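You operate a simulated robot arm through the tools that you are given. There is no shell and no other tool. Be economical: measure what you need, move in short steps, check, and stop when the job is done.

Carry out the task below with a simulated two-armed robot. There is one attempt and no reset: what you move stays moved.

Task
Turn the stop ring with flat arm to at 16. Fetch the small grey lamp and set it on the bench seat. Fetch the purple extension ring and set it on top of the blue bolts box. Take the orange extension ring and put it on the teal mat on the grey drawer counter. Put the red extension ring on the high shelf of the camera table. Take the black extension ring and leave it on top of the box of wipes. Put the black iris on top of the capped black lens on the top of the long bench. The order is free. Set down upright: small grey lamp.

The check looks at the end state, three seconds after you hand in, the way a careful person would. Anything else that was tipped, shoved, dropped, spilled or broken makes it a failure.

Robot
Two 6-joint arms with two-finger grippers on one trunk, on a base that drives. Base frame: it is fixed to the floor where the robot stands at the start and does not move with it; the origin is under the middle of the robot, x ahead of it, y to its left, z up. Lengths are in mm, angles in rad, forces in N, time in s.
The left shoulder is at the start at [61, 143, 900], the right one opposite. With the tool pointing down near the work surface each hand reaches from about 260 to 500 mm from the robot's upright axis, wherever it stands, measured 20 degrees to its own side. Places, roughly: bench seat (24x64 cm) [440, 320, 600]; black extension ring [-1250, -3250, 750]; black iris (5x5x3 cm) [-1400, -4500, 800]; blue bolts box [-250, 1750, 500]; box of wipes [-3000, -500, 250]; capped black lens (6x6x7 cm) [-1100, -4400, 800]; high shelf of the camera table (15x94 cm) [-1500, -2140, 1260]; orange extension ring [-1250, -3000, 750]; purple extension ring [0, 1750, 500]; red extension ring [-1250, -3000, 750]; small grey lamp (6x4x7 cm) [1200, 700, 700]; stop ring with flat arm [700, 100, 800]; teal mat on the grey drawer counter (29x13 cm) [-3120, -2640, 840]. Payload 2.45 kg a hand.
The tool frame of a hand sits at the grasp point between the pads (the TCP): z along the fingers, y along the line on which they close. The tips reach 26 mm beyond it. The gripper opens to 96 mm. The gripper's body begins 69 mm behind the TCP.
Orientation is told as [roll, pitch, yaw] about the base's x, y, z axes, in that order, counted from this pose: with the fingers straight down and closing along the base's y, the tool's x points along the base's -x, its y along +y and its z along -z.

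Tools
- The arms move only by the tool servo_tool. It takes "left_moves", "right_moves" or both (then of equal length, played together; a hand with none holds still); each is a list of rows, each a list of 3 entries, a list of its own where there are three numbers: the turn, a rotation vector about the tool's x, y, z in units of 180 degrees (1.0 is 180 degrees), then the shift along the tool's x, y, z in units of 200 mm (1.0 is 200 mm), then the opening, from 0 (shut) to 1 (fully open). In form: [[[rx, ry, rz], [dx, dy, dz], jaw], ...]. A call has 1 to 20 rows; each row is the pose to reach, as a shift and turn from the pose commanded when the call began, along the tool's axes at that moment. A call with a number of a shift or a turn outside -1 to 1 is refused whole. Each row takes 0.2 s and may step no farther than 50 mm and 0.15 rad from the row before; otherwise, or with a gripper value out of range, the whole call is refused. A pose out of reach is approached as far as the arm can. The call stops where the force on the tool passes 40 N (or 10 N more than at its start, if that is more) or the arm is blocked; 0.2 s more then pass. Each finger halts on what it meets, pressing with about 27 N; the grip force reading is that of the motor and also rises with nothing between the fingers. The clock runs only during rows and for 0.2 s after the last one: add rows that repeat a pose to give the fingers time. It gives the time, the measured TCP pose, the force on the tool (base axes), the opening and the grip force at its end, in the units of the frame above (readings bear some noise), with the torque about the TCP (base axes, N m) and any sound that the robot's microphone picked up.
- Cameras (640 x 400 px; columns grow to the right, rows downward): "scene" is now at [123.5, 3.8, 1485.4]; the picture's right is [0.07, -1.00, -0.00], its down [-0.88, -0.06, -0.47] and it looks along [0.47, 0.03, -0.88] (base axes); focal length 266 px, centre (320, 200). "left" rides on the left gripper at [82, -3, -98] in its tool frame; the picture's right is [0.04, 1.00, 0.00], its down [-0.73, 0.03, -0.68] and it looks along [-0.68, 0.03, 0.73] (tool axes); focal length 256 px, centre (320, 200). "right" rides on the right gripper at [82, 3, -98] in its tool frame; the picture's right is [-0.04, 1.00, 0.00], its down [-0.73, -0.03, -0.68] and it looks along [-0.68, -0.03, 0.73] (tool axes); focal length 256 px, centre (320, 200). There is no depth. A picture from a camera that has moved, and an enlarged one, comes with that camera's place and axes in the base frame and with its lens.
- grab_frame(camera): a new picture of that camera. The clock stands still meanwhile.
- move_column(by): slides the trunk up (or, below 0, down) by that many mm; the arms and the scene camera ride with it, the base frame stays. It gives what a move gives, with no picture.
- steer(legs): drives the robot by 1 to 6 legs, each [ahead, turn to the left] in mm and rad, along the robot's own axes; the way and the turn of a leg run together, so that a leg with both is an arc; at most 1500 mm and 3.142 rad a leg. The arms and the cameras ride along, it lands a little off, and it stops where it bumps. It gives what a move gives.
- turn_head(pan, tilt): turns the head with the scene camera to pan (to the left, within 1.501 rad either way) and tilt (down, from -0.506 to 1.204), counted from straight ahead of the robot. It gives what a move gives.
- zoom(camera, box): a new picture of the part [left, top, right, bottom] of that camera's present view, enlarged. The clock stands still meanwhile.
- finish_job(): hands the job in; it is judged then, once.

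Go step by step. Nothing tells you exact positions but the pictures and the camera data: compare them with the known pose of the tool, close in by small moves and look again before you grip or let go. The budget is 196 turns and 192 pictures, counting those below and the enlarged ones. Unless the task says otherwise, let go and move clear before handing in.

The tools are called after "Call:" as name(argument=value, ...) on one line, values as JSON. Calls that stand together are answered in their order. servo_tool: Moves the arms, as the interface text tells. Its arguments: {"type":"object","properties":{"left_moves":{"type":"array","items":{"type":"array"}},"right_moves":{"type":"array","items":{"type":"array"}}},"required":[]} The other tools are called the same way: move_column (by) slides the trunk up or down; steer (legs) drives the base; turn_head (pan, tilt) turns the head that bears the scene camera; grab_frame (camera) takes a picture; zoom (camera, box) takes an enlarged picture of a part of a camera's view; finish_job () hands the job in.

At the start:

```text
time: 0.0
left_tool_pos: [569.5, 212.8, 1012.9]
left_orientation: [-0.003, 0.0, 0.007]
left_wrist_force: [0.3, 1.0, 0.2]
left_ft_torque: [0.03, 0.02, -0.04]
left_gripper_width: 95.9
left_gripper_force: 0.1
right_tool_pos: [545.1, -211.5, 1042.8]
right_orientation: [-0.001, -0.001, 0.007]
right_wrist_force: [0.1, 0.2, -0.1]
right_ft_torque: [-0.04, 0.01, -0.01]
right_gripper_width: 95.9
right_gripper_force: 0.2
trunk travel left (down, up): [-525.0, 65.0]
robot x, y, heading: [2.6, 2.8, -0.003]
head pan, tilt: [0.066, 1.08]
```

scene: 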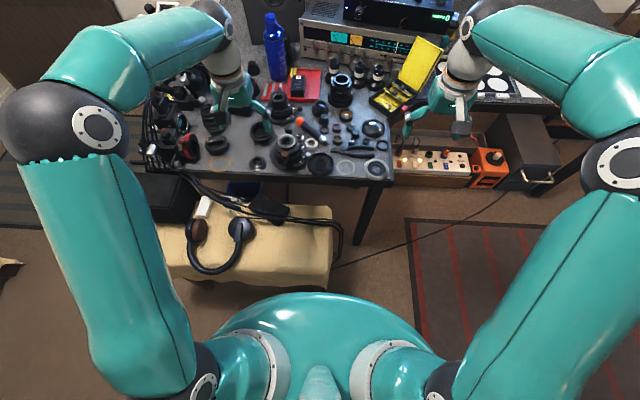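
right: 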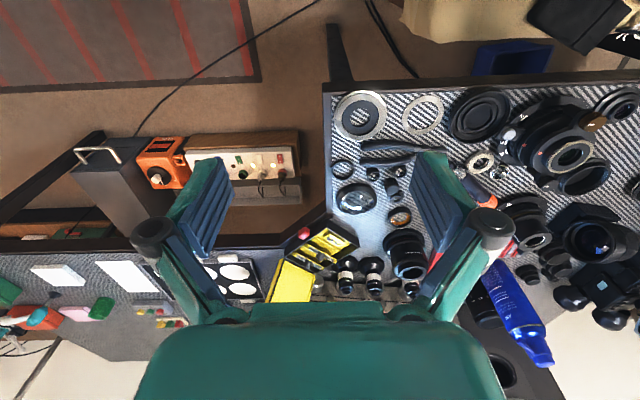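
left: 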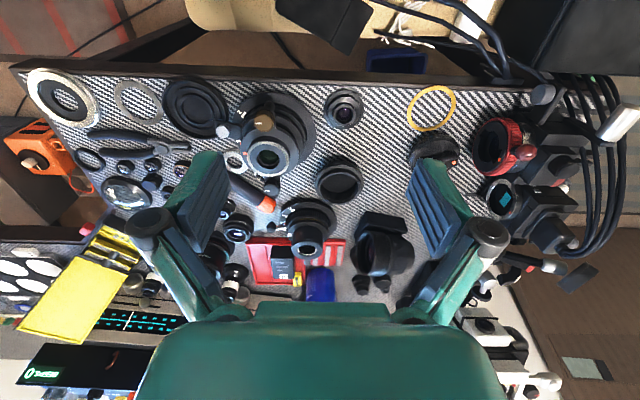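

I see a table full of optics ahead, with the bench with headphones below it on the left. First I look closer for the stop ring with the flat arm, around [700, 100, 800].

Call:
zoom(camera="scene", box=[230, 60, 400, 190])

Call:
zoom(camera="left", box=[200, 70, 380, 190])

Call:
zoom(camera="scene", box=[130, 160, 350, 300])

```text
3.08 times, centred on (315, 125) of scene
camera zoom: at [123.5, 3.8, 1485.4], right [0.07, -1.0, 0.0], down [-0.88, -0.06, -0.47], along [0.47, 0.03, -0.88], focal length 820 px, centre (335, 431)
```

zoom: 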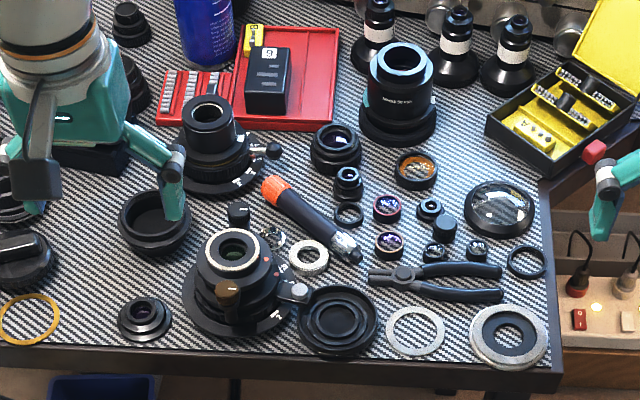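

```text
3.33 times, centred on (290, 130) of left
camera zoom: at [487.6, 208.5, 1114.4], right [-0.05, 1.0, 0.0], down [0.73, 0.03, 0.68], along [0.68, 0.03, -0.73], focal length 853 px, centre (420, 433)
```

zoom: 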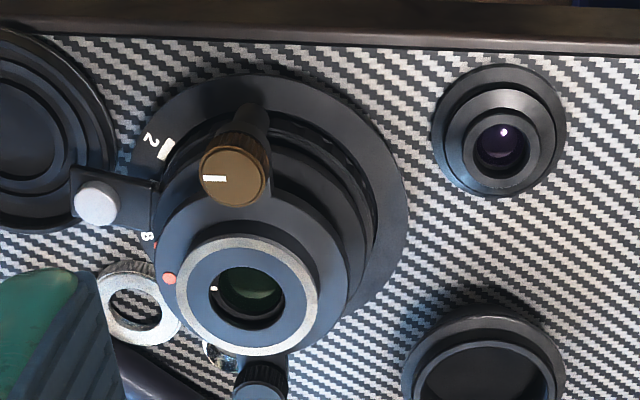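

```text
2.86 times, centred on (240, 230) of scene
camera zoom: at [123.5, 3.8, 1485.4], right [0.07, -1.0, 0.0], down [-0.88, -0.06, -0.47], along [0.47, 0.03, -0.88], focal length 761 px, centre (549, 114)
```

zoom: 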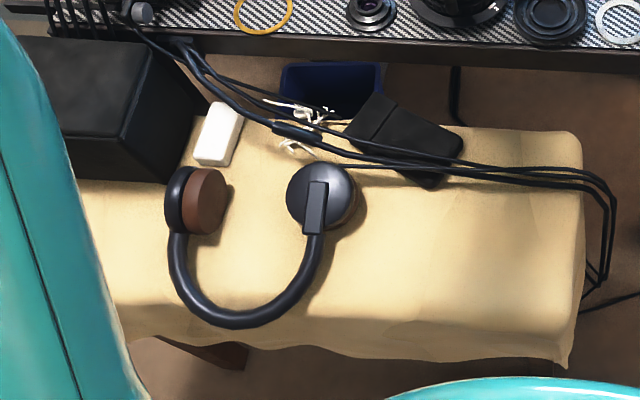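

The front lens at about [680, 140] carries a knob on a flat arm and a scale with 2…8 visible. I bring the left hand closer to view the scale.

Call:
servo_tool(left_moves=[[[0, 0, 0], [0.02, -0.14, 0.15], 1], [[0, 0, 0], [0.05, -0.28, 0.3], 1], [[0, 0, 0], [0.05, -0.41, 0.45], 1]])

Call:
grab_frame(camera="left")

Call:
zoom(camera="left", box=[220, 100, 420, 240])

Call:
zoom(camera="scene", box=[265, 110, 325, 160])

```text
time: 0.8
left_tool_pos: [560.1, 129.0, 922.6]
left_orientation: [0.001, -0.001, 0.005]
left_wrist_force: [0.3, -0.3, 0.0]
left_ft_torque: [-0.01, 0.03, 0.0]
left_gripper_width: 95.7
left_gripper_force: 0.0
right_tool_pos: [546.3, -212.8, 1043.6]
right_orientation: [0.001, 0.003, 0.006]
right_wrist_force: [0.0, -0.1, 0.1]
right_ft_torque: [0.02, 0.0, -0.05]
right_gripper_width: 96.0
right_gripper_force: 0.0
trunk travel left (down, up): [-525.0, 65.0]
robot x, y, heading: [2.7, 1.5, 0.002]
head pan, tilt: [0.066, 1.08]
```

```text
185 pictures are left
camera left: at [478.9, 124.8, 1023.1], right [-0.05, 1.0, 0.0], down [0.73, 0.03, 0.68], along [0.68, 0.03, -0.73], focal length 256 px, centre (320, 200)
```

left: 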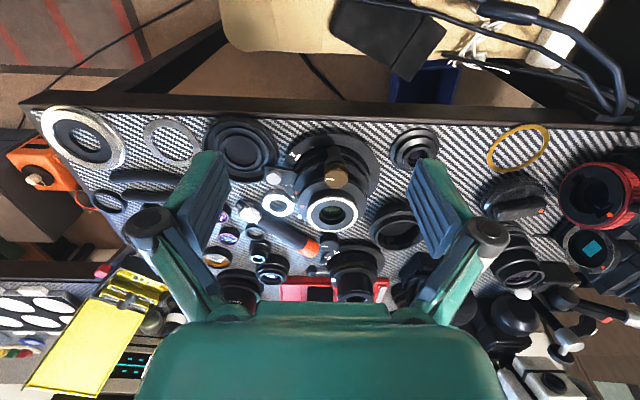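

```text
2.86 times, centred on (320, 170) of left
camera zoom: at [478.9, 124.8, 1023.1], right [-0.05, 1.0, 0.0], down [0.73, 0.03, 0.68], along [0.68, 0.03, -0.73], focal length 731 px, centre (320, 286)
```

zoom: 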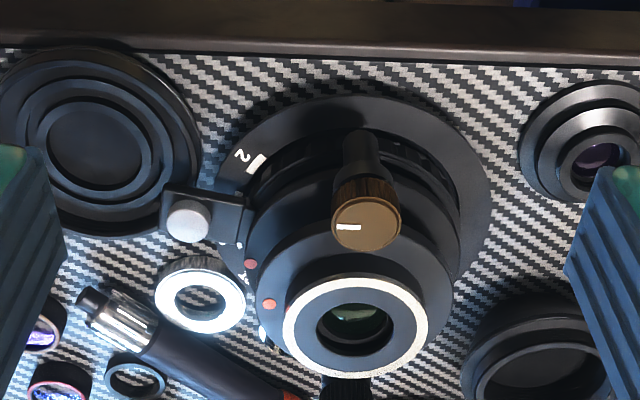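

```text
8.00 times, centred on (295, 135) of scene
camera zoom: at [124.4, 3.3, 1485.4], right [0.07, -1.0, 0.0], down [-0.88, -0.06, -0.47], along [0.47, 0.03, -0.88], focal length 2131 px, centre (520, 720)
```

zoom: 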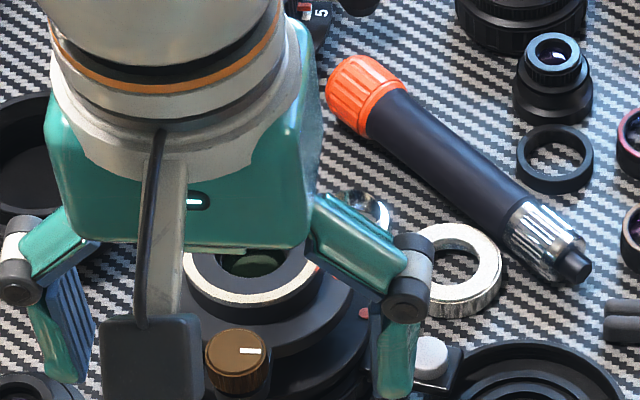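

The flat arm is at about [678, 76, 771], with lens axis around (687, 148) and the "2" mark clockwise of it. The rest of the scale is hidden, so I move the camera above to see it.

Call:
servo_tool(left_moves=[[[0, 0, 0], [-0.1, -0.05, -0.2], 1], [[0, 0, 0], [-0.3, -0.1, -0.3], 1], [[0, 0, 0], [-0.5, -0.15, -0.4], 1], [[0, 0, 0], [-0.7, -0.2, -0.4], 1], [[0, 0, 0], [-0.9, -0.25, -0.4], 1], [[0, 0, 0], [-1.0, -0.25, -0.4], 1]])

Call:
grab_frame(camera="left")

```text
time: 2.2
left_tool_pos: [652.4, 97.8, 995.5]
left_orientation: [-0.002, 0.0, 0.006]
left_wrist_force: [-0.2, 1.1, -0.7]
left_ft_torque: [-0.04, 0.04, -0.01]
left_gripper_width: 95.7
left_gripper_force: 0.0
left hand out of reach, approached as far as the arm can: row 3, 4, 5, 6
right_tool_pos: [545.4, -213.3, 1043.0]
right_orientation: [0.0, -0.001, 0.006]
right_wrist_force: [-1.1, 0.1, -0.9]
right_ft_torque: [-0.01, -0.02, -0.03]
right_gripper_width: 96.0
right_gripper_force: 0.1
trunk travel left (down, up): [-525.0, 65.0]
robot x, y, heading: [0.6, 4.2, -0.004]
head pan, tilt: [0.066, 1.08]
```

```text
182 pictures are left
camera left: at [570.6, 93.8, 1095.9], right [-0.05, 1.0, 0.0], down [0.73, 0.03, 0.68], along [0.68, 0.03, -0.73], focal length 256 px, centre (320, 200)
```

left: 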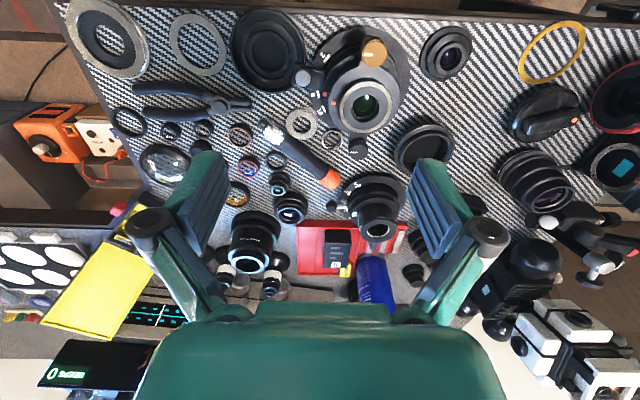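

Call:
zoom(camera="left", box=[285, 20, 415, 150])

```text
3.08 times, centred on (350, 85) of left
camera zoom: at [570.6, 93.8, 1095.9], right [-0.05, 1.0, 0.0], down [0.73, 0.03, 0.68], along [0.68, 0.03, -0.73], focal length 788 px, centre (228, 554)
```

zoom: 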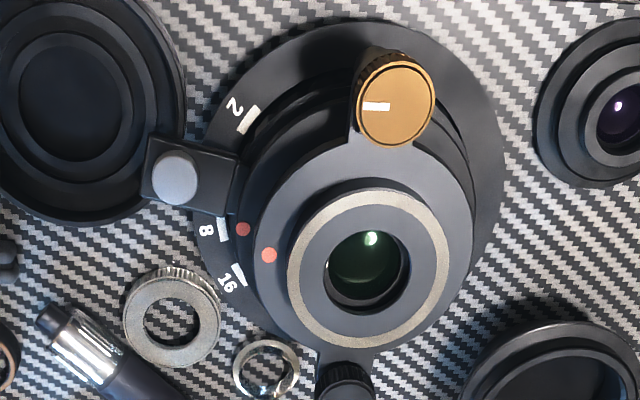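

Scale marks run 2, (4 under the arm), 8, 16 counter-clockwise; the arm is now at 4 and must swing about +48° to near (729, 90). I need to get nearer; I look at the surroundings to plan the drive.

Call:
turn_head(pan=-0.5, tilt=0.8)

Call:
grab_frame(camera="scene")

Call:
turn_head(pan=0.7, tilt=0.7)

Call:
grab_frame(camera="scene")

Call:
turn_head(pan=-1.5, tilt=0.5)

Call:
grab_frame(camera="scene")

Call:
turn_head(pan=1.5, tilt=0.5)

Call:
grab_frame(camera="scene")

```text
time: 3.2
left_tool_pos: [652.4, 98.1, 994.6]
left_orientation: [-0.002, 0.0, 0.008]
left_wrist_force: [0.4, 0.8, 0.0]
left_ft_torque: [0.0, -0.02, 0.0]
left_gripper_width: 96.4
left_gripper_force: 0.1
right_tool_pos: [546.1, -213.8, 1042.6]
right_orientation: [0.002, 0.002, 0.007]
right_wrist_force: [-1.0, -0.6, -0.5]
right_ft_torque: [0.0, -0.01, 0.01]
right_gripper_width: 96.1
right_gripper_force: 0.0
trunk travel left (down, up): [-525.0, 65.0]
robot x, y, heading: [-0.2, -0.4, 0.001]
head pan, tilt: [-0.499, 0.799]
```

```text
180 pictures are left
camera scene: at [130.3, -39.0, 1506.0], right [-0.48, -0.88, 0.0], down [-0.63, 0.34, -0.7], along [0.61, -0.33, -0.72], focal length 266 px, centre (320, 200)
```

scene: 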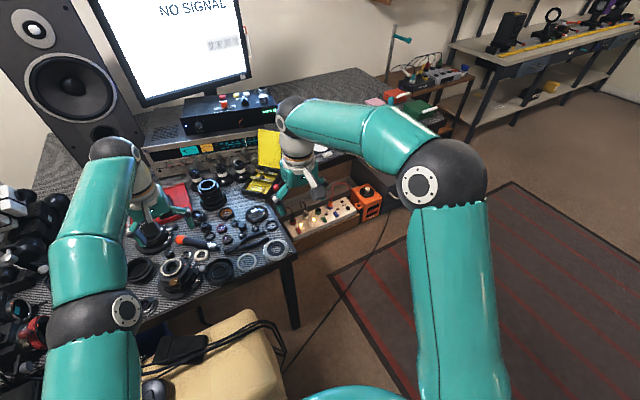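

```text
time: 4.6
left_tool_pos: [651.9, 97.0, 994.9]
left_orientation: [-0.001, -0.001, 0.005]
left_wrist_force: [-0.8, 0.3, -0.3]
left_ft_torque: [0.0, 0.0, 0.01]
left_gripper_width: 96.1
left_gripper_force: 0.1
right_tool_pos: [545.3, -212.9, 1043.5]
right_orientation: [0.0, 0.002, 0.006]
right_wrist_force: [0.0, -0.1, 0.1]
right_ft_torque: [-0.01, 0.02, 0.02]
right_gripper_width: 95.9
right_gripper_force: 0.0
trunk travel left (down, up): [-525.0, 65.0]
robot x, y, heading: [0.1, 1.7, -0.003]
head pan, tilt: [0.7, 0.7]
```

```text
179 pictures are left
camera scene: at [124.4, 54.2, 1514.2], right [0.64, -0.77, 0.0], down [-0.49, -0.41, -0.76], along [0.58, 0.49, -0.64], focal length 266 px, centre (320, 200)
```

scene: 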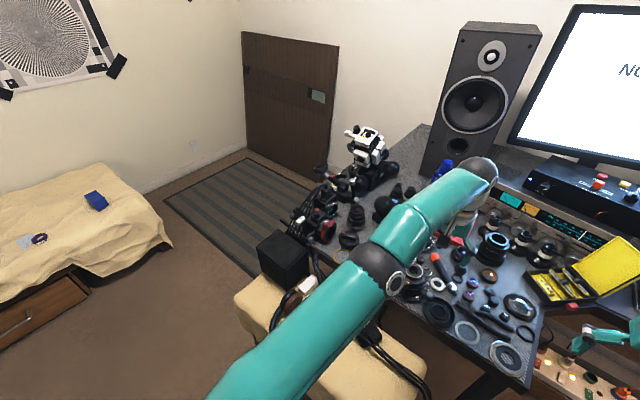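

```text
time: 6.7
left_tool_pos: [653.4, 97.3, 995.2]
left_orientation: [-0.003, 0.0, 0.006]
left_wrist_force: [0.1, 0.4, 0.0]
left_ft_torque: [0.02, 0.01, -0.05]
left_gripper_width: 95.8
left_gripper_force: 0.0
right_tool_pos: [544.4, -212.8, 1043.4]
right_orientation: [-0.001, 0.003, 0.006]
right_wrist_force: [-0.1, -0.4, -0.1]
right_ft_torque: [0.01, -0.01, -0.01]
right_gripper_width: 95.8
right_gripper_force: 0.1
trunk travel left (down, up): [-525.0, 65.0]
robot x, y, heading: [-0.1, 0.5, 0.0]
head pan, tilt: [-1.499, 0.499]
```

```text
178 pictures are left
camera scene: at [65.9, -91.2, 1532.0], right [-1.0, -0.07, 0.0], down [-0.04, 0.48, -0.88], along [0.06, -0.88, -0.48], focal length 266 px, centre (320, 200)
```

scene: 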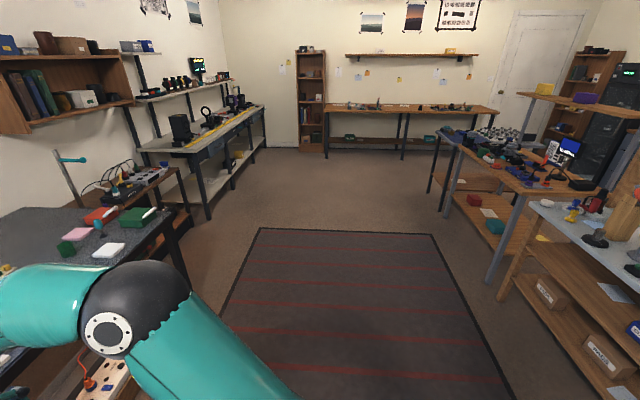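

```text
time: 9.2
left_tool_pos: [653.0, 97.1, 995.4]
left_orientation: [-0.003, 0.0, 0.008]
left_wrist_force: [-1.0, 0.2, -0.4]
left_ft_torque: [-0.01, -0.01, -0.04]
left_gripper_width: 96.1
left_gripper_force: 0.0
right_tool_pos: [545.3, -212.4, 1042.6]
right_orientation: [0.001, 0.003, 0.007]
right_wrist_force: [0.0, 0.1, -0.3]
right_ft_torque: [-0.03, -0.02, -0.02]
right_gripper_width: 95.9
right_gripper_force: 0.0
trunk travel left (down, up): [-525.0, 65.0]
robot x, y, heading: [-0.2, 1.6, -0.002]
head pan, tilt: [1.499, 0.499]
```

```text
177 pictures are left
camera scene: at [65.9, 90.3, 1532.0], right [1.0, -0.07, 0.0], down [-0.04, -0.48, -0.88], along [0.06, 0.88, -0.48], focal length 266 px, centre (320, 200)
```

scene: 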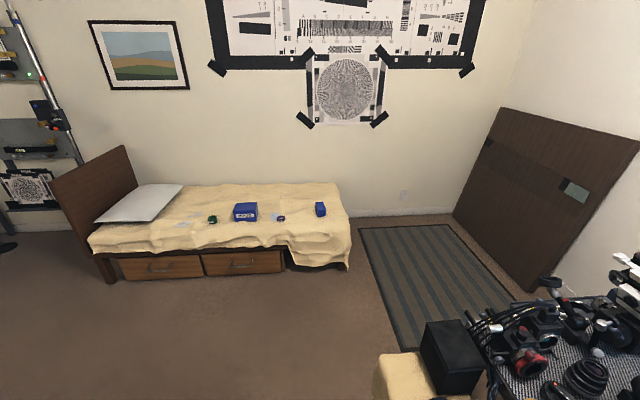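

The room is open: bed to the left, camera table far to the right. I retract the hands, then drive to about (400, -250) right of the bench seat, facing the lens.

Call:
servo_tool(left_moves=[[[0, 0, 0], [0.2, 0, -0.1], 1], [[0, 0, 0], [0.4, 0.05, -0.1], 1], [[0, 0, 0], [0.6, 0.1, -0.1], 1], [[0, 0, 0], [0.8, 0.1, -0.1], 1], [[0, 0, 0], [1.0, 0.15, -0.1], 1]], right_moves=[[[0, 0, 0], [0.2, 0, 0], 1], [[0, 0, 0], [0.4, 0, 0], 1], [[0, 0, 0], [0.5, 0, 0], 1], [[0, 0, 0], [0.5, 0, 0], 1], [[0, 0, 0], [0.5, 0, 0], 1]])

Call:
turn_head(pan=0.2, tilt=1.0)

Call:
steer(legs=[[0, -0.559], [470, 0], [0, 1.04]])

Call:
grab_frame(camera="scene")

```text
time: 10.4
left_tool_pos: [447.3, 126.7, 1011.7]
left_orientation: [-0.002, -0.004, 0.009]
left_wrist_force: [-0.8, 0.0, 0.4]
left_ft_torque: [0.02, -0.02, 0.02]
left_gripper_width: 96.0
left_gripper_force: 0.0
right_tool_pos: [442.7, -212.4, 1043.9]
right_orientation: [0.001, -0.001, 0.007]
right_wrist_force: [-0.4, 0.8, -0.6]
right_ft_torque: [-0.01, -0.04, -0.02]
right_gripper_width: 95.9
right_gripper_force: 0.0
trunk travel left (down, up): [-525.0, 65.0]
robot x, y, heading: [1.9, 0.3, 0.002]
head pan, tilt: [1.499, 0.499]
```

```text
time: 11.9
left_tool_pos: [449.3, 126.9, 1011.7]
left_orientation: [-0.001, 0.0, 0.007]
left_wrist_force: [-0.3, 0.5, 0.0]
left_ft_torque: [-0.02, 0.05, -0.03]
left_gripper_width: 96.1
left_gripper_force: 0.0
right_tool_pos: [444.6, -210.6, 1042.7]
right_orientation: [0.001, 0.0, 0.007]
right_wrist_force: [-0.8, 0.2, -0.2]
right_ft_torque: [-0.01, 0.01, 0.02]
right_gripper_width: 96.1
right_gripper_force: 0.0
trunk travel left (down, up): [-525.0, 65.0]
robot x, y, heading: [0.1, 0.5, 0.003]
head pan, tilt: [0.201, 1.0]
```

```text
time: 14.4
left_tool_pos: [431.0, -123.5, 1011.6]
left_orientation: [0.001, -0.003, -0.552]
left_wrist_force: [-1.7, -0.9, -0.6]
left_ft_torque: [0.0, -0.02, 0.02]
left_gripper_width: 95.9
left_gripper_force: 0.1
right_tool_pos: [246.8, -407.1, 1043.0]
right_orientation: [0.001, -0.001, -0.553]
right_wrist_force: [-0.4, -0.5, 0.3]
right_ft_torque: [0.04, -0.02, 0.02]
right_gripper_width: 96.0
right_gripper_force: 0.1
trunk travel left (down, up): [-525.0, 65.0]
robot x, y, heading: [-3.9, 28.2, -0.549]
head pan, tilt: [0.201, 1.0]
stopped in leg 2: the robot was blocked; the commanded pose is now the measured one
```

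```text
176 pictures are left
camera scene: at [109.6, -30.6, 1491.0], right [-0.34, -0.94, 0.0], down [-0.79, 0.29, -0.54], along [0.51, -0.18, -0.84], focal length 266 px, centre (320, 200)
```

scene: 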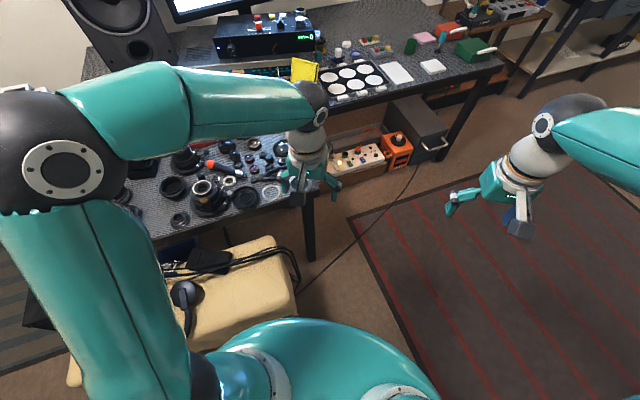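

The base was blocked by the bench corner, but with the robot turned right the left shoulder now stands further forward, so the ring should be in reach. I turn the left hand so it will close tangentially and move toward the arm's knob.

Call:
servo_tool(left_moves=[[[0, 0, 0.0433], [-0.03, 0.09, 0.04], 0.6], [[0, 0, 0.0867], [-0.06, 0.18, 0.08], 0.6], [[0, 0, 0.13], [-0.09, 0.27, 0.12], 0.6], [[0, 0, 0.1733], [-0.12, 0.36, 0.16], 0.6], [[0, 0, 0.2167], [-0.15, 0.45, 0.2], 0.6], [[0, 0, 0.26], [-0.18, 0.54, 0.24], 0.6], [[0, 0, 0.3033], [-0.21, 0.63, 0.28], 0.6], [[0, 0, 0.3467], [-0.24, 0.72, 0.32], 0.6], [[0, 0, 0.39], [-0.27, 0.81, 0.36], 0.6]])

Call:
grab_frame(camera="left")

```text
time: 16.4
left_tool_pos: [562.8, -13.2, 939.9]
left_orientation: [-0.001, -0.002, -1.781]
left_wrist_force: [-0.8, -0.7, -0.3]
left_ft_torque: [0.01, 0.03, 0.03]
left_gripper_width: 57.6
left_gripper_force: 0.0
right_tool_pos: [248.9, -405.8, 1044.2]
right_orientation: [-0.001, 0.001, -0.552]
right_wrist_force: [0.3, -0.8, -0.5]
right_ft_torque: [0.0, 0.03, 0.01]
right_gripper_width: 95.9
right_gripper_force: 0.2
trunk travel left (down, up): [-525.0, 65.0]
robot x, y, heading: [-2.5, 27.4, -0.547]
head pan, tilt: [0.201, 1.0]
```

```text
175 pictures are left
camera left: at [577.6, 67.5, 1039.9], right [0.99, -0.17, 0.0], down [-0.12, -0.72, 0.68], along [-0.11, -0.67, -0.73], focal length 256 px, centre (320, 200)
```

left: 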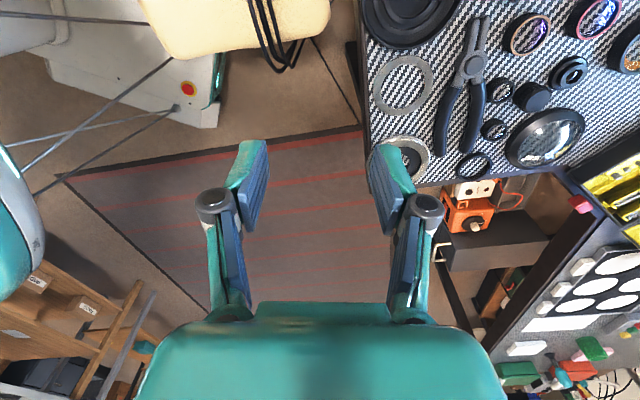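

Now I move above the arm's knob, staying high, to look.

Call:
servo_tool(left_moves=[[[0, 0, 0], [0.14, 0.11, 0.05], 0.6], [[0, 0, 0], [0.28, 0.23, 0.1], 0.6], [[0, 0, 0], [0.42, 0.34, 0.2], 0.6], [[0, 0, 0], [0.55, 0.455, 0.3], 0.6]])

Call:
grab_frame(camera="left")

Call:
turn_head(pan=0.75, tilt=0.85)

Call:
zoom(camera="scene", box=[220, 100, 420, 240])

```text
time: 17.4
left_tool_pos: [674.8, 77.0, 879.1]
left_orientation: [-0.002, -0.002, -1.779]
left_wrist_force: [0.1, -0.1, -0.2]
left_ft_torque: [0.0, 0.04, 0.01]
left_gripper_width: 57.8
left_gripper_force: 0.2
right_tool_pos: [248.8, -407.0, 1043.4]
right_orientation: [0.001, 0.002, -0.553]
right_wrist_force: [0.1, -0.4, 0.2]
right_ft_torque: [0.01, 0.02, 0.01]
right_gripper_width: 95.9
right_gripper_force: 0.0
trunk travel left (down, up): [-525.0, 65.0]
robot x, y, heading: [-3.7, 27.4, -0.553]
head pan, tilt: [0.201, 1.0]
```

```text
174 pictures are left
camera left: at [687.8, 158.0, 979.2], right [0.99, -0.17, 0.0], down [-0.12, -0.72, 0.68], along [-0.11, -0.67, -0.73], focal length 256 px, centre (320, 200)
```

left: 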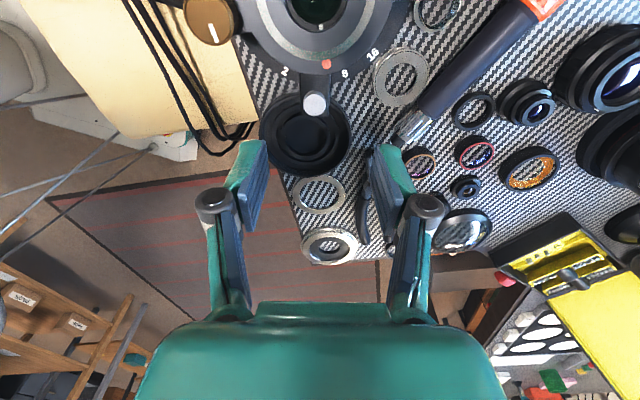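

```text
time: 18.4
left_tool_pos: [672.9, 77.3, 879.3]
left_orientation: [0.001, -0.003, -1.776]
left_wrist_force: [-0.2, 0.6, 0.3]
left_ft_torque: [0.02, 0.01, -0.01]
left_gripper_width: 57.6
left_gripper_force: 0.0
right_tool_pos: [249.3, -406.0, 1043.7]
right_orientation: [0.0, -0.001, -0.552]
right_wrist_force: [-0.2, 0.4, 0.1]
right_ft_torque: [0.02, 0.02, -0.02]
right_gripper_width: 96.0
right_gripper_force: 0.1
trunk travel left (down, up): [-525.0, 65.0]
robot x, y, heading: [-0.7, 27.8, -0.552]
head pan, tilt: [0.75, 0.85]
```

```text
2.86 times, centred on (320, 170) of scene
camera zoom: at [122.4, 10.4, 1502.0], right [0.2, -0.98, 0.0], down [-0.74, -0.15, -0.66], along [0.65, 0.13, -0.75], focal length 761 px, centre (320, 286)
```

zoom: 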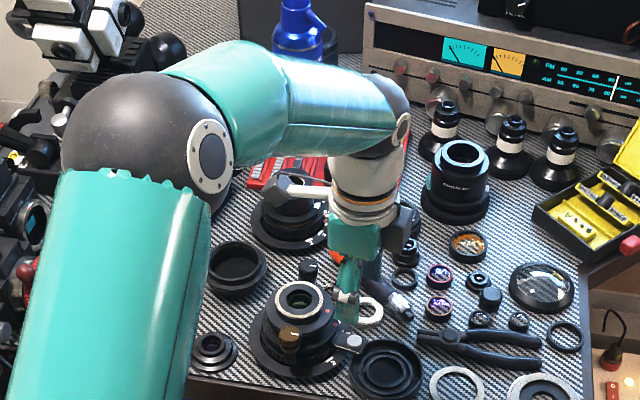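

Call:
zoom(camera="left", box=[240, 20, 440, 160])

```text
2.86 times, centred on (340, 90) of left
camera zoom: at [686.5, 157.5, 979.9], right [0.99, -0.17, 0.0], down [-0.12, -0.72, 0.68], along [-0.11, -0.67, -0.73], focal length 731 px, centre (263, 514)
```

zoom: 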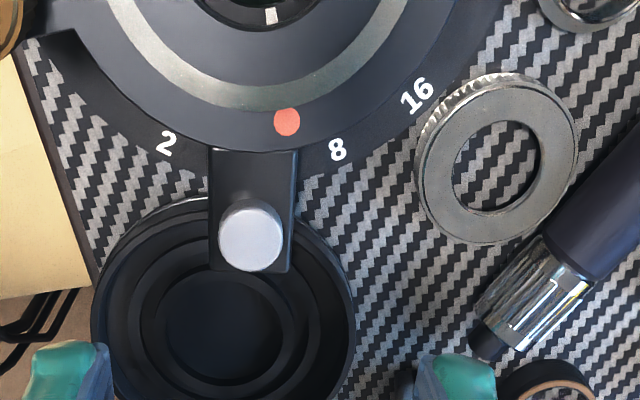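

Call:
servo_tool(left_moves=[[[0, 0, 0], [0, 0, 0.13], 0.5], [[0, 0, 0], [0, 0, 0.26], 0.5], [[0, 0, 0], [0, 0, 0.37], 0.5], [[0, 0, 0], [0, 0, 0.37], 0.5]])

Call:
zoom(camera="left", box=[200, 20, 440, 200])

Call:
zoom(camera="scene", box=[290, 170, 370, 230])

```text
time: 19.4
left_tool_pos: [674.9, 77.7, 804.7]
left_orientation: [0.002, -0.003, -1.776]
left_wrist_force: [-0.5, -0.2, 0.1]
left_ft_torque: [0.01, 0.01, 0.0]
left_gripper_width: 48.0
left_gripper_force: 0.0
right_tool_pos: [246.6, -407.8, 1043.7]
right_orientation: [-0.002, 0.0, -0.552]
right_wrist_force: [-0.5, 0.6, 0.7]
right_ft_torque: [0.04, -0.04, 0.0]
right_gripper_width: 95.9
right_gripper_force: 0.0
trunk travel left (down, up): [-525.0, 65.0]
robot x, y, heading: [-2.7, 28.6, -0.55]
head pan, tilt: [0.75, 0.85]
```

```text
2.22 times, centred on (320, 110) of left
camera zoom: at [688.4, 158.0, 905.8], right [0.99, -0.17, 0.0], down [-0.12, -0.72, 0.68], along [-0.11, -0.67, -0.73], focal length 569 px, centre (320, 400)
```

zoom: 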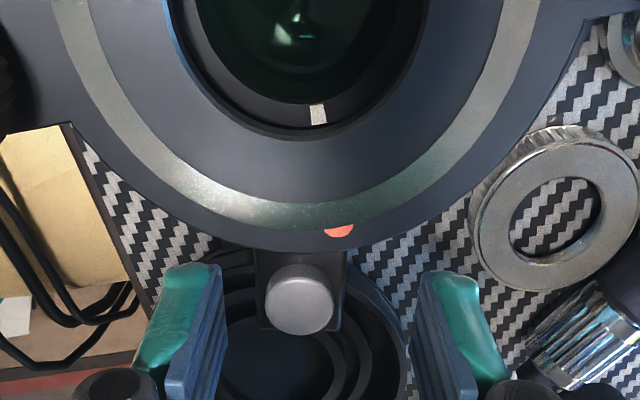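

```text
6.67 times, centred on (330, 200) of scene
camera zoom: at [122.2, 10.6, 1502.0], right [0.2, -0.98, 0.0], down [-0.74, -0.15, -0.66], along [0.65, 0.13, -0.75], focal length 1776 px, centre (253, 200)
```

zoom: 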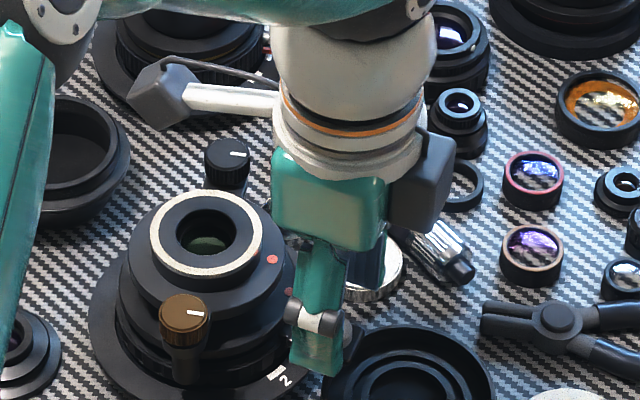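

Knob top is at about (670, 77, 777). I lower to TCP z≈794 and close on the knob.

Call:
servo_tool(left_moves=[[[0, 0, 0], [0, -0.022, 0.03], 0.5], [[0, 0, 0], [0, -0.022, 0.055], 0.5], [[0, 0, 0], [0, -0.022, 0.055], 0.1], [[0, 0, 0], [0, -0.022, 0.055], 0.0], [[0, 0, 0], [0, -0.022, 0.055], 0.0]])

Call:
zoom(camera="left", box=[200, 20, 440, 200])

```text
time: 20.6
left_tool_pos: [671.0, 77.9, 795.0]
left_orientation: [-0.003, -0.001, -1.777]
left_wrist_force: [-6.3, 0.4, -2.8]
left_ft_torque: [0.02, 0.11, 0.41]
left_gripper_width: 23.6
left_gripper_force: 44.9
right_tool_pos: [247.9, -406.2, 1044.0]
right_orientation: [0.0, 0.0, -0.552]
right_wrist_force: [-0.1, 0.6, -0.3]
right_ft_torque: [0.0, -0.02, 0.03]
right_gripper_width: 96.0
right_gripper_force: 0.1
trunk travel left (down, up): [-525.0, 65.0]
robot x, y, heading: [-1.1, 28.1, -0.553]
head pan, tilt: [0.75, 0.85]
```

```text
2.22 times, centred on (320, 110) of left
camera zoom: at [683.4, 158.4, 894.8], right [0.99, -0.17, 0.0], down [-0.12, -0.72, 0.68], along [-0.11, -0.67, -0.73], focal length 569 px, centre (320, 400)
```

zoom: 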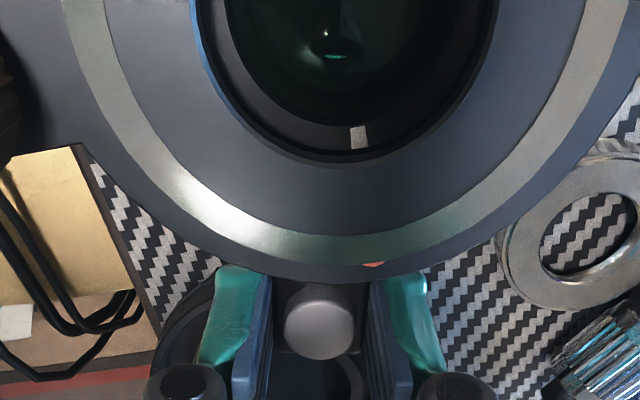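

The fingers hold the flat arm's sides (24 mm). I swing it counter-clockwise along the arc, first 42°, then check against the mark.

Call:
servo_tool(left_moves=[[[0, 0, -0.0333], [0.002, 0.0375, 0], 0], [[0, 0, -0.0667], [0.008, 0.0745, 0], 0], [[0, 0, -0.1], [0.0175, 0.111, 0], 0], [[0, 0, -0.1333], [0.031, 0.146, 0], 0], [[0, 0, -0.1667], [0.048, 0.179, 0], 0], [[0, 0, -0.2], [0.0685, 0.2105, 0], 0], [[0, 0, -0.2333], [0.092, 0.24, 0], 0]])

Call:
grab_frame(camera="left")

Call:
zoom(camera="scene", box=[290, 160, 390, 230])

```text
time: 22.2
left_tool_pos: [721.2, 87.9, 794.7]
left_orientation: [-0.003, 0.003, -1.04]
left_wrist_force: [-16.3, 6.3, -7.8]
left_ft_torque: [-0.29, 0.08, 0.77]
left_gripper_width: 23.7
left_gripper_force: 44.9
right_tool_pos: [248.2, -405.5, 1043.7]
right_orientation: [0.0, 0.0, -0.55]
right_wrist_force: [0.1, -0.5, 0.2]
right_ft_torque: [0.01, 0.01, 0.04]
right_gripper_width: 96.1
right_gripper_force: 0.2
trunk travel left (down, up): [-525.0, 65.0]
robot x, y, heading: [-1.8, 27.5, -0.55]
head pan, tilt: [0.75, 0.85]
```

```text
168 pictures are left
camera left: at [676.6, 155.0, 895.0], right [0.84, 0.54, 0.0], down [0.4, -0.62, 0.68], along [0.36, -0.57, -0.73], focal length 256 px, centre (320, 200)
```

left: 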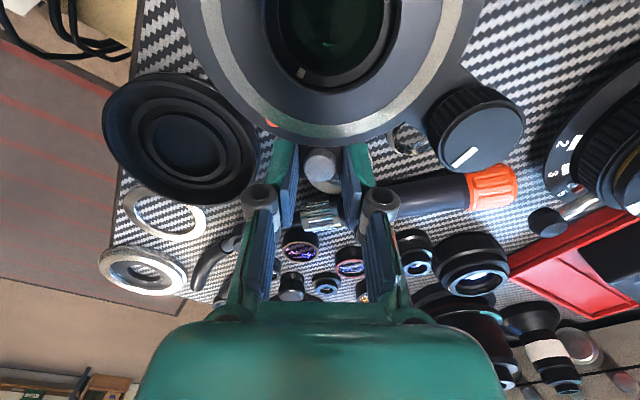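

```text
5.71 times, centred on (340, 195) of scene
camera zoom: at [121.2, 11.4, 1502.1], right [0.2, -0.98, 0.0], down [-0.74, -0.15, -0.66], along [0.65, 0.13, -0.75], focal length 1522 px, centre (206, 229)
```

zoom: 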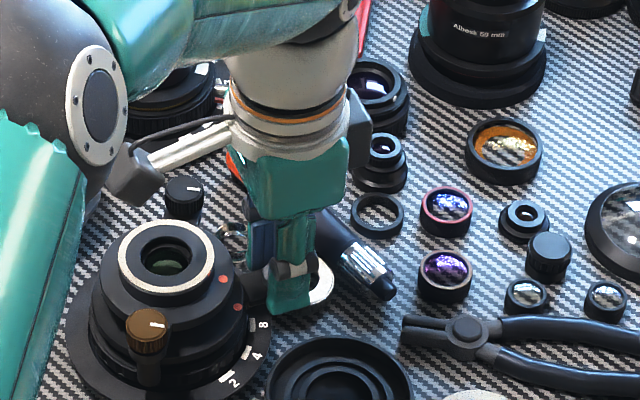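

It followed well; 2, 4, 8 are now visible. I add the last 6° and look.

Call:
servo_tool(left_moves=[[[0, 0, -0.0167], [0.0005, 0.0188, 0], 0], [[0, 0, -0.0325], [0.002, 0.0365, 0], 0], [[0, 0, -0.0325], [0.002, 0.0365, 0], 0]])

Call:
servo_tool(left_moves=[[[0, 0, 0], [0, 0, 0], 0.4], [[0, 0, 0], [0, 0, 0], 0.45], [[0, 0, 0], [0, 0, -0.2], 0.45], [[0, 0, 0], [0, 0, -0.4], 0.45], [[0, 0, 0], [0, 0, -0.6], 0.45]])

Call:
grab_frame(camera="left")

Call:
zoom(camera="left", box=[220, 0, 420, 140])

```text
time: 23.0
left_tool_pos: [727.9, 90.9, 793.3]
left_orientation: [-0.004, 0.001, -0.94]
left_wrist_force: [-17.9, 6.1, -6.5]
left_ft_torque: [0.0, 0.15, 0.73]
left_gripper_width: 23.7
left_gripper_force: 45.0
right_tool_pos: [247.8, -405.4, 1044.3]
right_orientation: [0.0, 0.0, -0.552]
right_wrist_force: [-0.1, -0.8, 0.0]
right_ft_torque: [0.0, 0.0, 0.0]
right_gripper_width: 96.0
right_gripper_force: 0.0
trunk travel left (down, up): [-525.0, 65.0]
robot x, y, heading: [-3.4, 27.7, -0.55]
head pan, tilt: [0.75, 0.85]
```

```text
time: 24.2
left_tool_pos: [728.1, 89.0, 915.4]
left_orientation: [-0.001, -0.002, -0.942]
left_wrist_force: [-0.6, 0.8, 0.0]
left_ft_torque: [0.0, -0.03, -0.01]
left_gripper_width: 43.4
left_gripper_force: 0.0
right_tool_pos: [248.3, -405.6, 1043.9]
right_orientation: [0.001, 0.0, -0.55]
right_wrist_force: [-0.3, 0.2, -0.9]
right_ft_torque: [-0.03, -0.01, 0.02]
right_gripper_width: 96.0
right_gripper_force: 0.0
trunk travel left (down, up): [-525.0, 65.0]
robot x, y, heading: [-3.2, 25.6, -0.552]
head pan, tilt: [0.75, 0.85]
```

```text
166 pictures are left
camera left: at [676.7, 152.6, 1015.7], right [0.78, 0.62, 0.0], down [0.45, -0.58, 0.68], along [0.42, -0.53, -0.73], focal length 256 px, centre (320, 200)
```

left: 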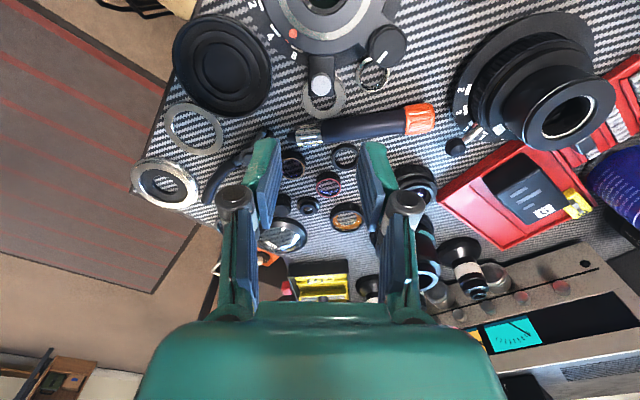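

```text
2.86 times, centred on (320, 70) of left
camera zoom: at [676.7, 152.6, 1015.7], right [0.78, 0.62, 0.0], down [0.45, -0.58, 0.68], along [0.42, -0.53, -0.73], focal length 731 px, centre (320, 571)
```

zoom: 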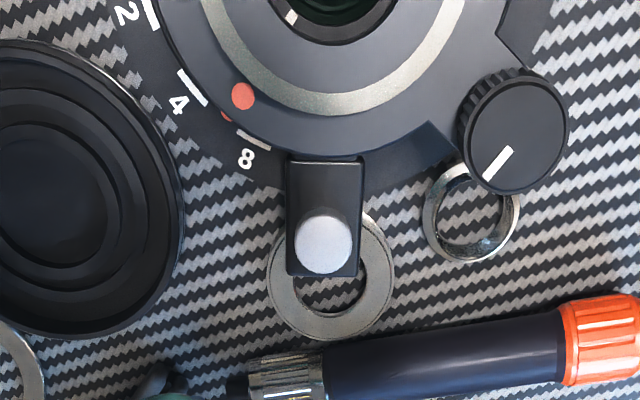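

The arm now sits one step past 8, covering the 16 mark: done. Next I look for the small grey lamp near [1200, 700, 700].

Call:
turn_head(pan=1.08, tilt=0.55)

Call:
grab_frame(camera="scene")

Call:
zoom(camera="scene", box=[220, 120, 420, 260])

```text
time: 25.0
left_tool_pos: [727.5, 88.9, 914.9]
left_orientation: [-0.001, 0.001, -0.941]
left_wrist_force: [-0.2, -0.3, -0.8]
left_ft_torque: [-0.06, 0.02, -0.02]
left_gripper_width: 43.3
left_gripper_force: 0.1
right_tool_pos: [248.9, -405.9, 1044.0]
right_orientation: [0.0, -0.001, -0.551]
right_wrist_force: [-0.1, 0.2, 0.7]
right_ft_torque: [-0.01, 0.01, 0.01]
right_gripper_width: 95.9
right_gripper_force: 0.0
trunk travel left (down, up): [-525.0, 65.0]
robot x, y, heading: [-5.0, 28.4, -0.552]
head pan, tilt: [1.08, 0.55]
```

```text
164 pictures are left
camera scene: at [123.4, 40.3, 1527.4], right [0.5, -0.86, 0.0], down [-0.45, -0.26, -0.85], along [0.74, 0.43, -0.52], focal length 266 px, centre (320, 200)
```

scene: 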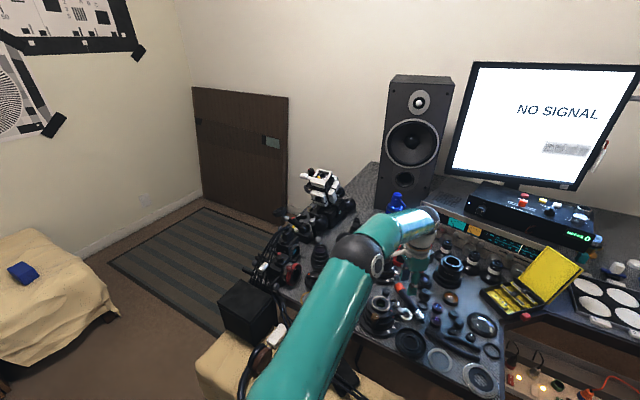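

```text
2.86 times, centred on (320, 190) of scene
camera zoom: at [123.4, 40.3, 1527.4], right [0.5, -0.86, 0.0], down [-0.45, -0.26, -0.85], along [0.74, 0.43, -0.52], focal length 761 px, centre (320, 229)
```

zoom: 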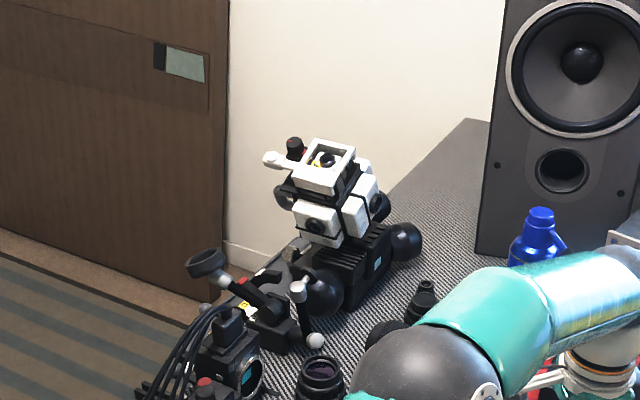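

Call:
zoom(camera="scene", box=[280, 165, 350, 215])

```text
8.00 times, centred on (315, 190) of scene
camera zoom: at [123.4, 40.3, 1527.4], right [0.5, -0.86, 0.0], down [-0.45, -0.26, -0.85], along [0.74, 0.43, -0.52], focal length 2131 px, centre (360, 280)
```

zoom: 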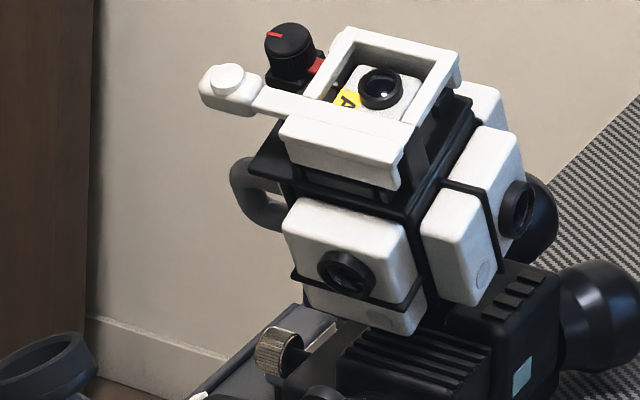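

The lamp is probably behind the white machine at the far left of the table, to be reached from the rug side. I retract the left hand before driving around.

Call:
servo_tool(left_moves=[[[0, 0, 0], [0, 0, -0.2], 0.5], [[0, 0, -0.02], [0.02, -0.1, -0.35], 0.5], [[0, 0, -0.04], [0.05, -0.3, -0.5], 0.5], [[0, 0, -0.06], [0.1, -0.5, -0.5], 0.5], [[0, 0, -0.08], [0.15, -0.7, -0.5], 0.5], [[0, 0, -0.1], [0.2, -0.85, -0.5], 0.5], [[0, 0, -0.124], [0.3, -1.0, -0.5], 0.5]])

Call:
steer(legs=[[-200, 0], [0, 1.9]])

Call:
turn_head(pan=-0.2, tilt=0.9)

Call:
grab_frame(camera="scene")

```text
refused: row 3 steps farther than a row can; nothing moved
```

```text
time: 28.9
left_tool_pos: [372.4, 628.1, 915.8]
left_orientation: [-0.002, -0.003, -0.281]
left_wrist_force: [0.6, 0.9, -0.1]
left_ft_torque: [-0.02, -0.01, -0.02]
left_gripper_width: 43.1
left_gripper_force: 0.0
right_tool_pos: [298.4, -57.6, 1043.2]
right_orientation: [0.0, 0.0, 0.113]
right_wrist_force: [1.0, 0.1, 0.1]
right_ft_torque: [-0.03, 0.04, 0.02]
right_gripper_width: 96.3
right_gripper_force: 0.1
trunk travel left (down, up): [-525.0, 65.0]
robot x, y, heading: [-167.8, 99.4, 0.117]
head pan, tilt: [1.08, 0.55]
stopped in leg 2: the robot was blocked; the commanded pose is now the measured one
```

```text
time: 30.3
left_tool_pos: [373.3, 626.4, 916.1]
left_orientation: [0.0, -0.002, -0.281]
left_wrist_force: [-0.4, -0.6, -0.3]
left_ft_torque: [0.02, 0.01, 0.02]
left_gripper_width: 43.3
left_gripper_force: 0.1
right_tool_pos: [299.0, -58.2, 1043.6]
right_orientation: [0.001, -0.001, 0.109]
right_wrist_force: [-0.1, -0.2, -0.5]
right_ft_torque: [-0.01, -0.03, -0.01]
right_gripper_width: 95.9
right_gripper_force: 0.1
trunk travel left (down, up): [-525.0, 65.0]
robot x, y, heading: [-166.6, 97.3, 0.119]
head pan, tilt: [-0.201, 0.901]
```

```text
161 pictures are left
camera scene: at [-31.6, 99.1, 1498.1], right [-0.08, -1.0, 0.0], down [-0.78, 0.07, -0.62], along [0.62, -0.05, -0.78], focal length 266 px, centre (320, 200)
```

scene: 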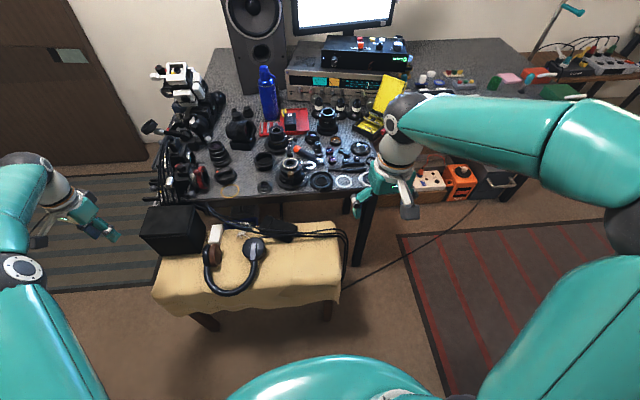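

The turn was blocked partway; the table looks undisturbed from here. I look closer at the table and left hand, and around for what blocks the base.

Call:
zoom(camera="scene", box=[130, 50, 390, 210])

Call:
turn_head(pan=1.5, tilt=0.9)

Call:
grab_frame(camera="scene")

Call:
turn_head(pan=-1.5, tilt=0.9)

Call:
grab_frame(camera="scene")

```text
2.46 times, centred on (260, 130) of scene
camera zoom: at [-31.6, 99.1, 1498.1], right [-0.08, -1.0, 0.0], down [-0.78, 0.07, -0.62], along [0.62, -0.05, -0.78], focal length 656 px, centre (468, 372)
```

zoom: 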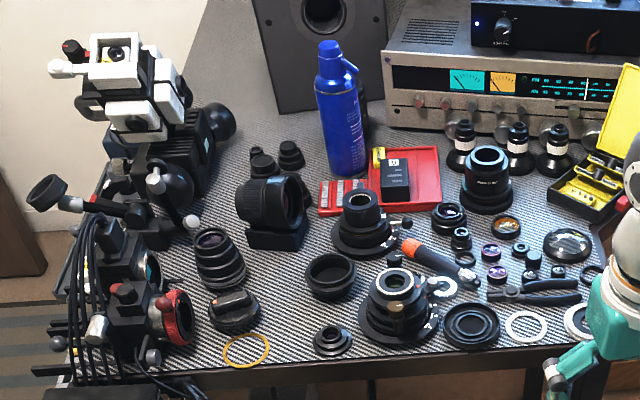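

```text
time: 32.0
left_tool_pos: [373.1, 625.1, 916.6]
left_orientation: [0.0, -0.002, -0.281]
left_wrist_force: [0.0, -0.6, -0.2]
left_ft_torque: [0.02, -0.02, 0.02]
left_gripper_width: 43.0
left_gripper_force: 0.1
right_tool_pos: [298.5, -59.3, 1044.8]
right_orientation: [-0.001, 0.001, 0.11]
right_wrist_force: [0.2, -0.4, -0.2]
right_ft_torque: [0.03, 0.02, -0.04]
right_gripper_width: 96.0
right_gripper_force: 0.0
trunk travel left (down, up): [-525.0, 65.0]
robot x, y, heading: [-162.6, 103.6, 0.12]
head pan, tilt: [1.499, 0.901]
```

```text
159 pictures are left
camera scene: at [-110.2, 180.7, 1498.2], right [1.0, 0.04, 0.0], down [0.03, -0.78, -0.62], along [-0.03, 0.62, -0.78], focal length 266 px, centre (320, 200)
```

scene: 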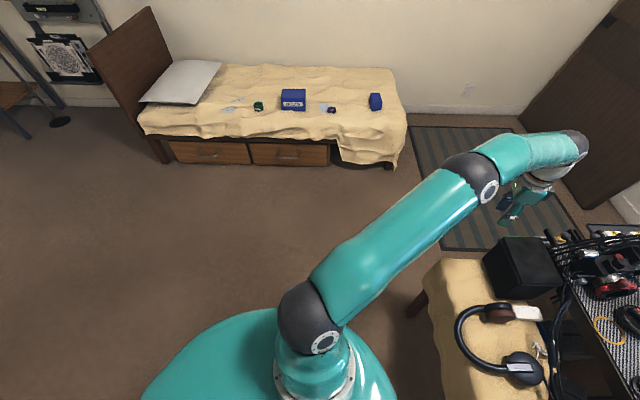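

```text
time: 34.6
left_tool_pos: [372.8, 625.6, 916.6]
left_orientation: [0.0, -0.003, -0.281]
left_wrist_force: [0.0, 0.9, 0.3]
left_ft_torque: [0.01, 0.04, -0.02]
left_gripper_width: 43.1
left_gripper_force: 0.0
right_tool_pos: [299.8, -58.8, 1045.5]
right_orientation: [0.0, -0.002, 0.11]
right_wrist_force: [-0.6, 0.1, 0.0]
right_ft_torque: [-0.02, -0.02, 0.02]
right_gripper_width: 95.7
right_gripper_force: 0.1
trunk travel left (down, up): [-525.0, 65.0]
robot x, y, heading: [-164.6, 100.6, 0.122]
head pan, tilt: [-1.499, 0.901]
```

```text
158 pictures are left
camera scene: at [-92.6, 31.1, 1498.2], right [-0.98, -0.19, 0.0], down [-0.15, 0.77, -0.62], along [0.12, -0.61, -0.78], focal length 266 px, centre (320, 200)
```

scene: 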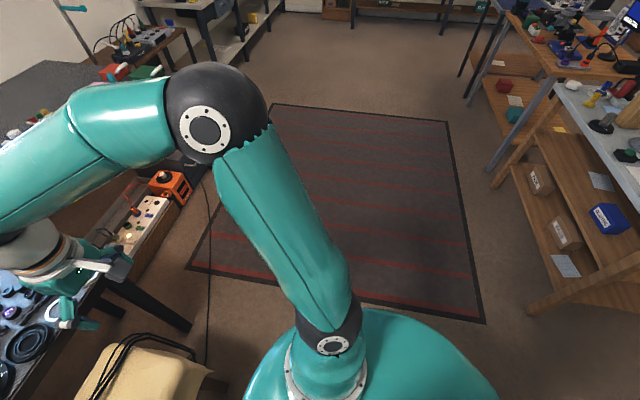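

Call:
grab_frame(camera="left")

Call:
turn_head(pan=0.9, tilt=0.7)

Call:
grab_frame(camera="scene")

```text
157 pictures are left
camera left: at [293.5, 645.1, 1016.8], right [0.24, 0.97, 0.0], down [0.71, -0.17, 0.68], along [0.66, -0.16, -0.73], focal length 256 px, centre (320, 200)
```

left: 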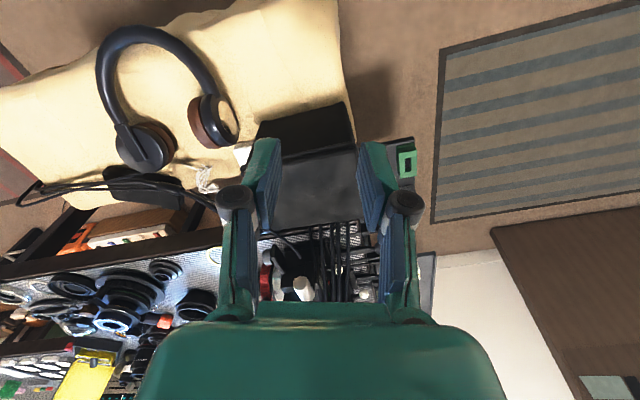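

```text
time: 36.8
left_tool_pos: [373.5, 625.8, 917.3]
left_orientation: [0.001, -0.003, -0.28]
left_wrist_force: [0.0, 0.2, 0.3]
left_ft_torque: [0.02, -0.01, 0.0]
left_gripper_width: 43.2
left_gripper_force: 0.0
right_tool_pos: [298.6, -59.8, 1044.2]
right_orientation: [0.0, 0.0, 0.109]
right_wrist_force: [0.9, -0.4, -0.4]
right_ft_torque: [0.02, -0.01, 0.01]
right_gripper_width: 96.1
right_gripper_force: 0.0
trunk travel left (down, up): [-525.0, 65.0]
robot x, y, heading: [-163.2, 101.3, 0.117]
head pan, tilt: [0.901, 0.7]
```

```text
156 pictures are left
camera scene: at [-62.1, 177.5, 1514.3], right [0.85, -0.53, 0.0], down [-0.34, -0.55, -0.76], along [0.4, 0.65, -0.64], focal length 266 px, centre (320, 200)
```

scene: 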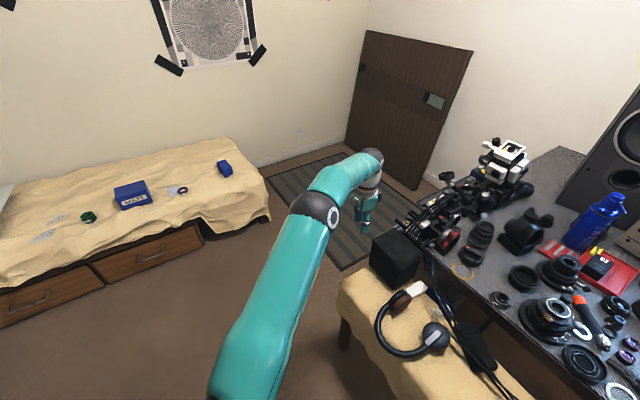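

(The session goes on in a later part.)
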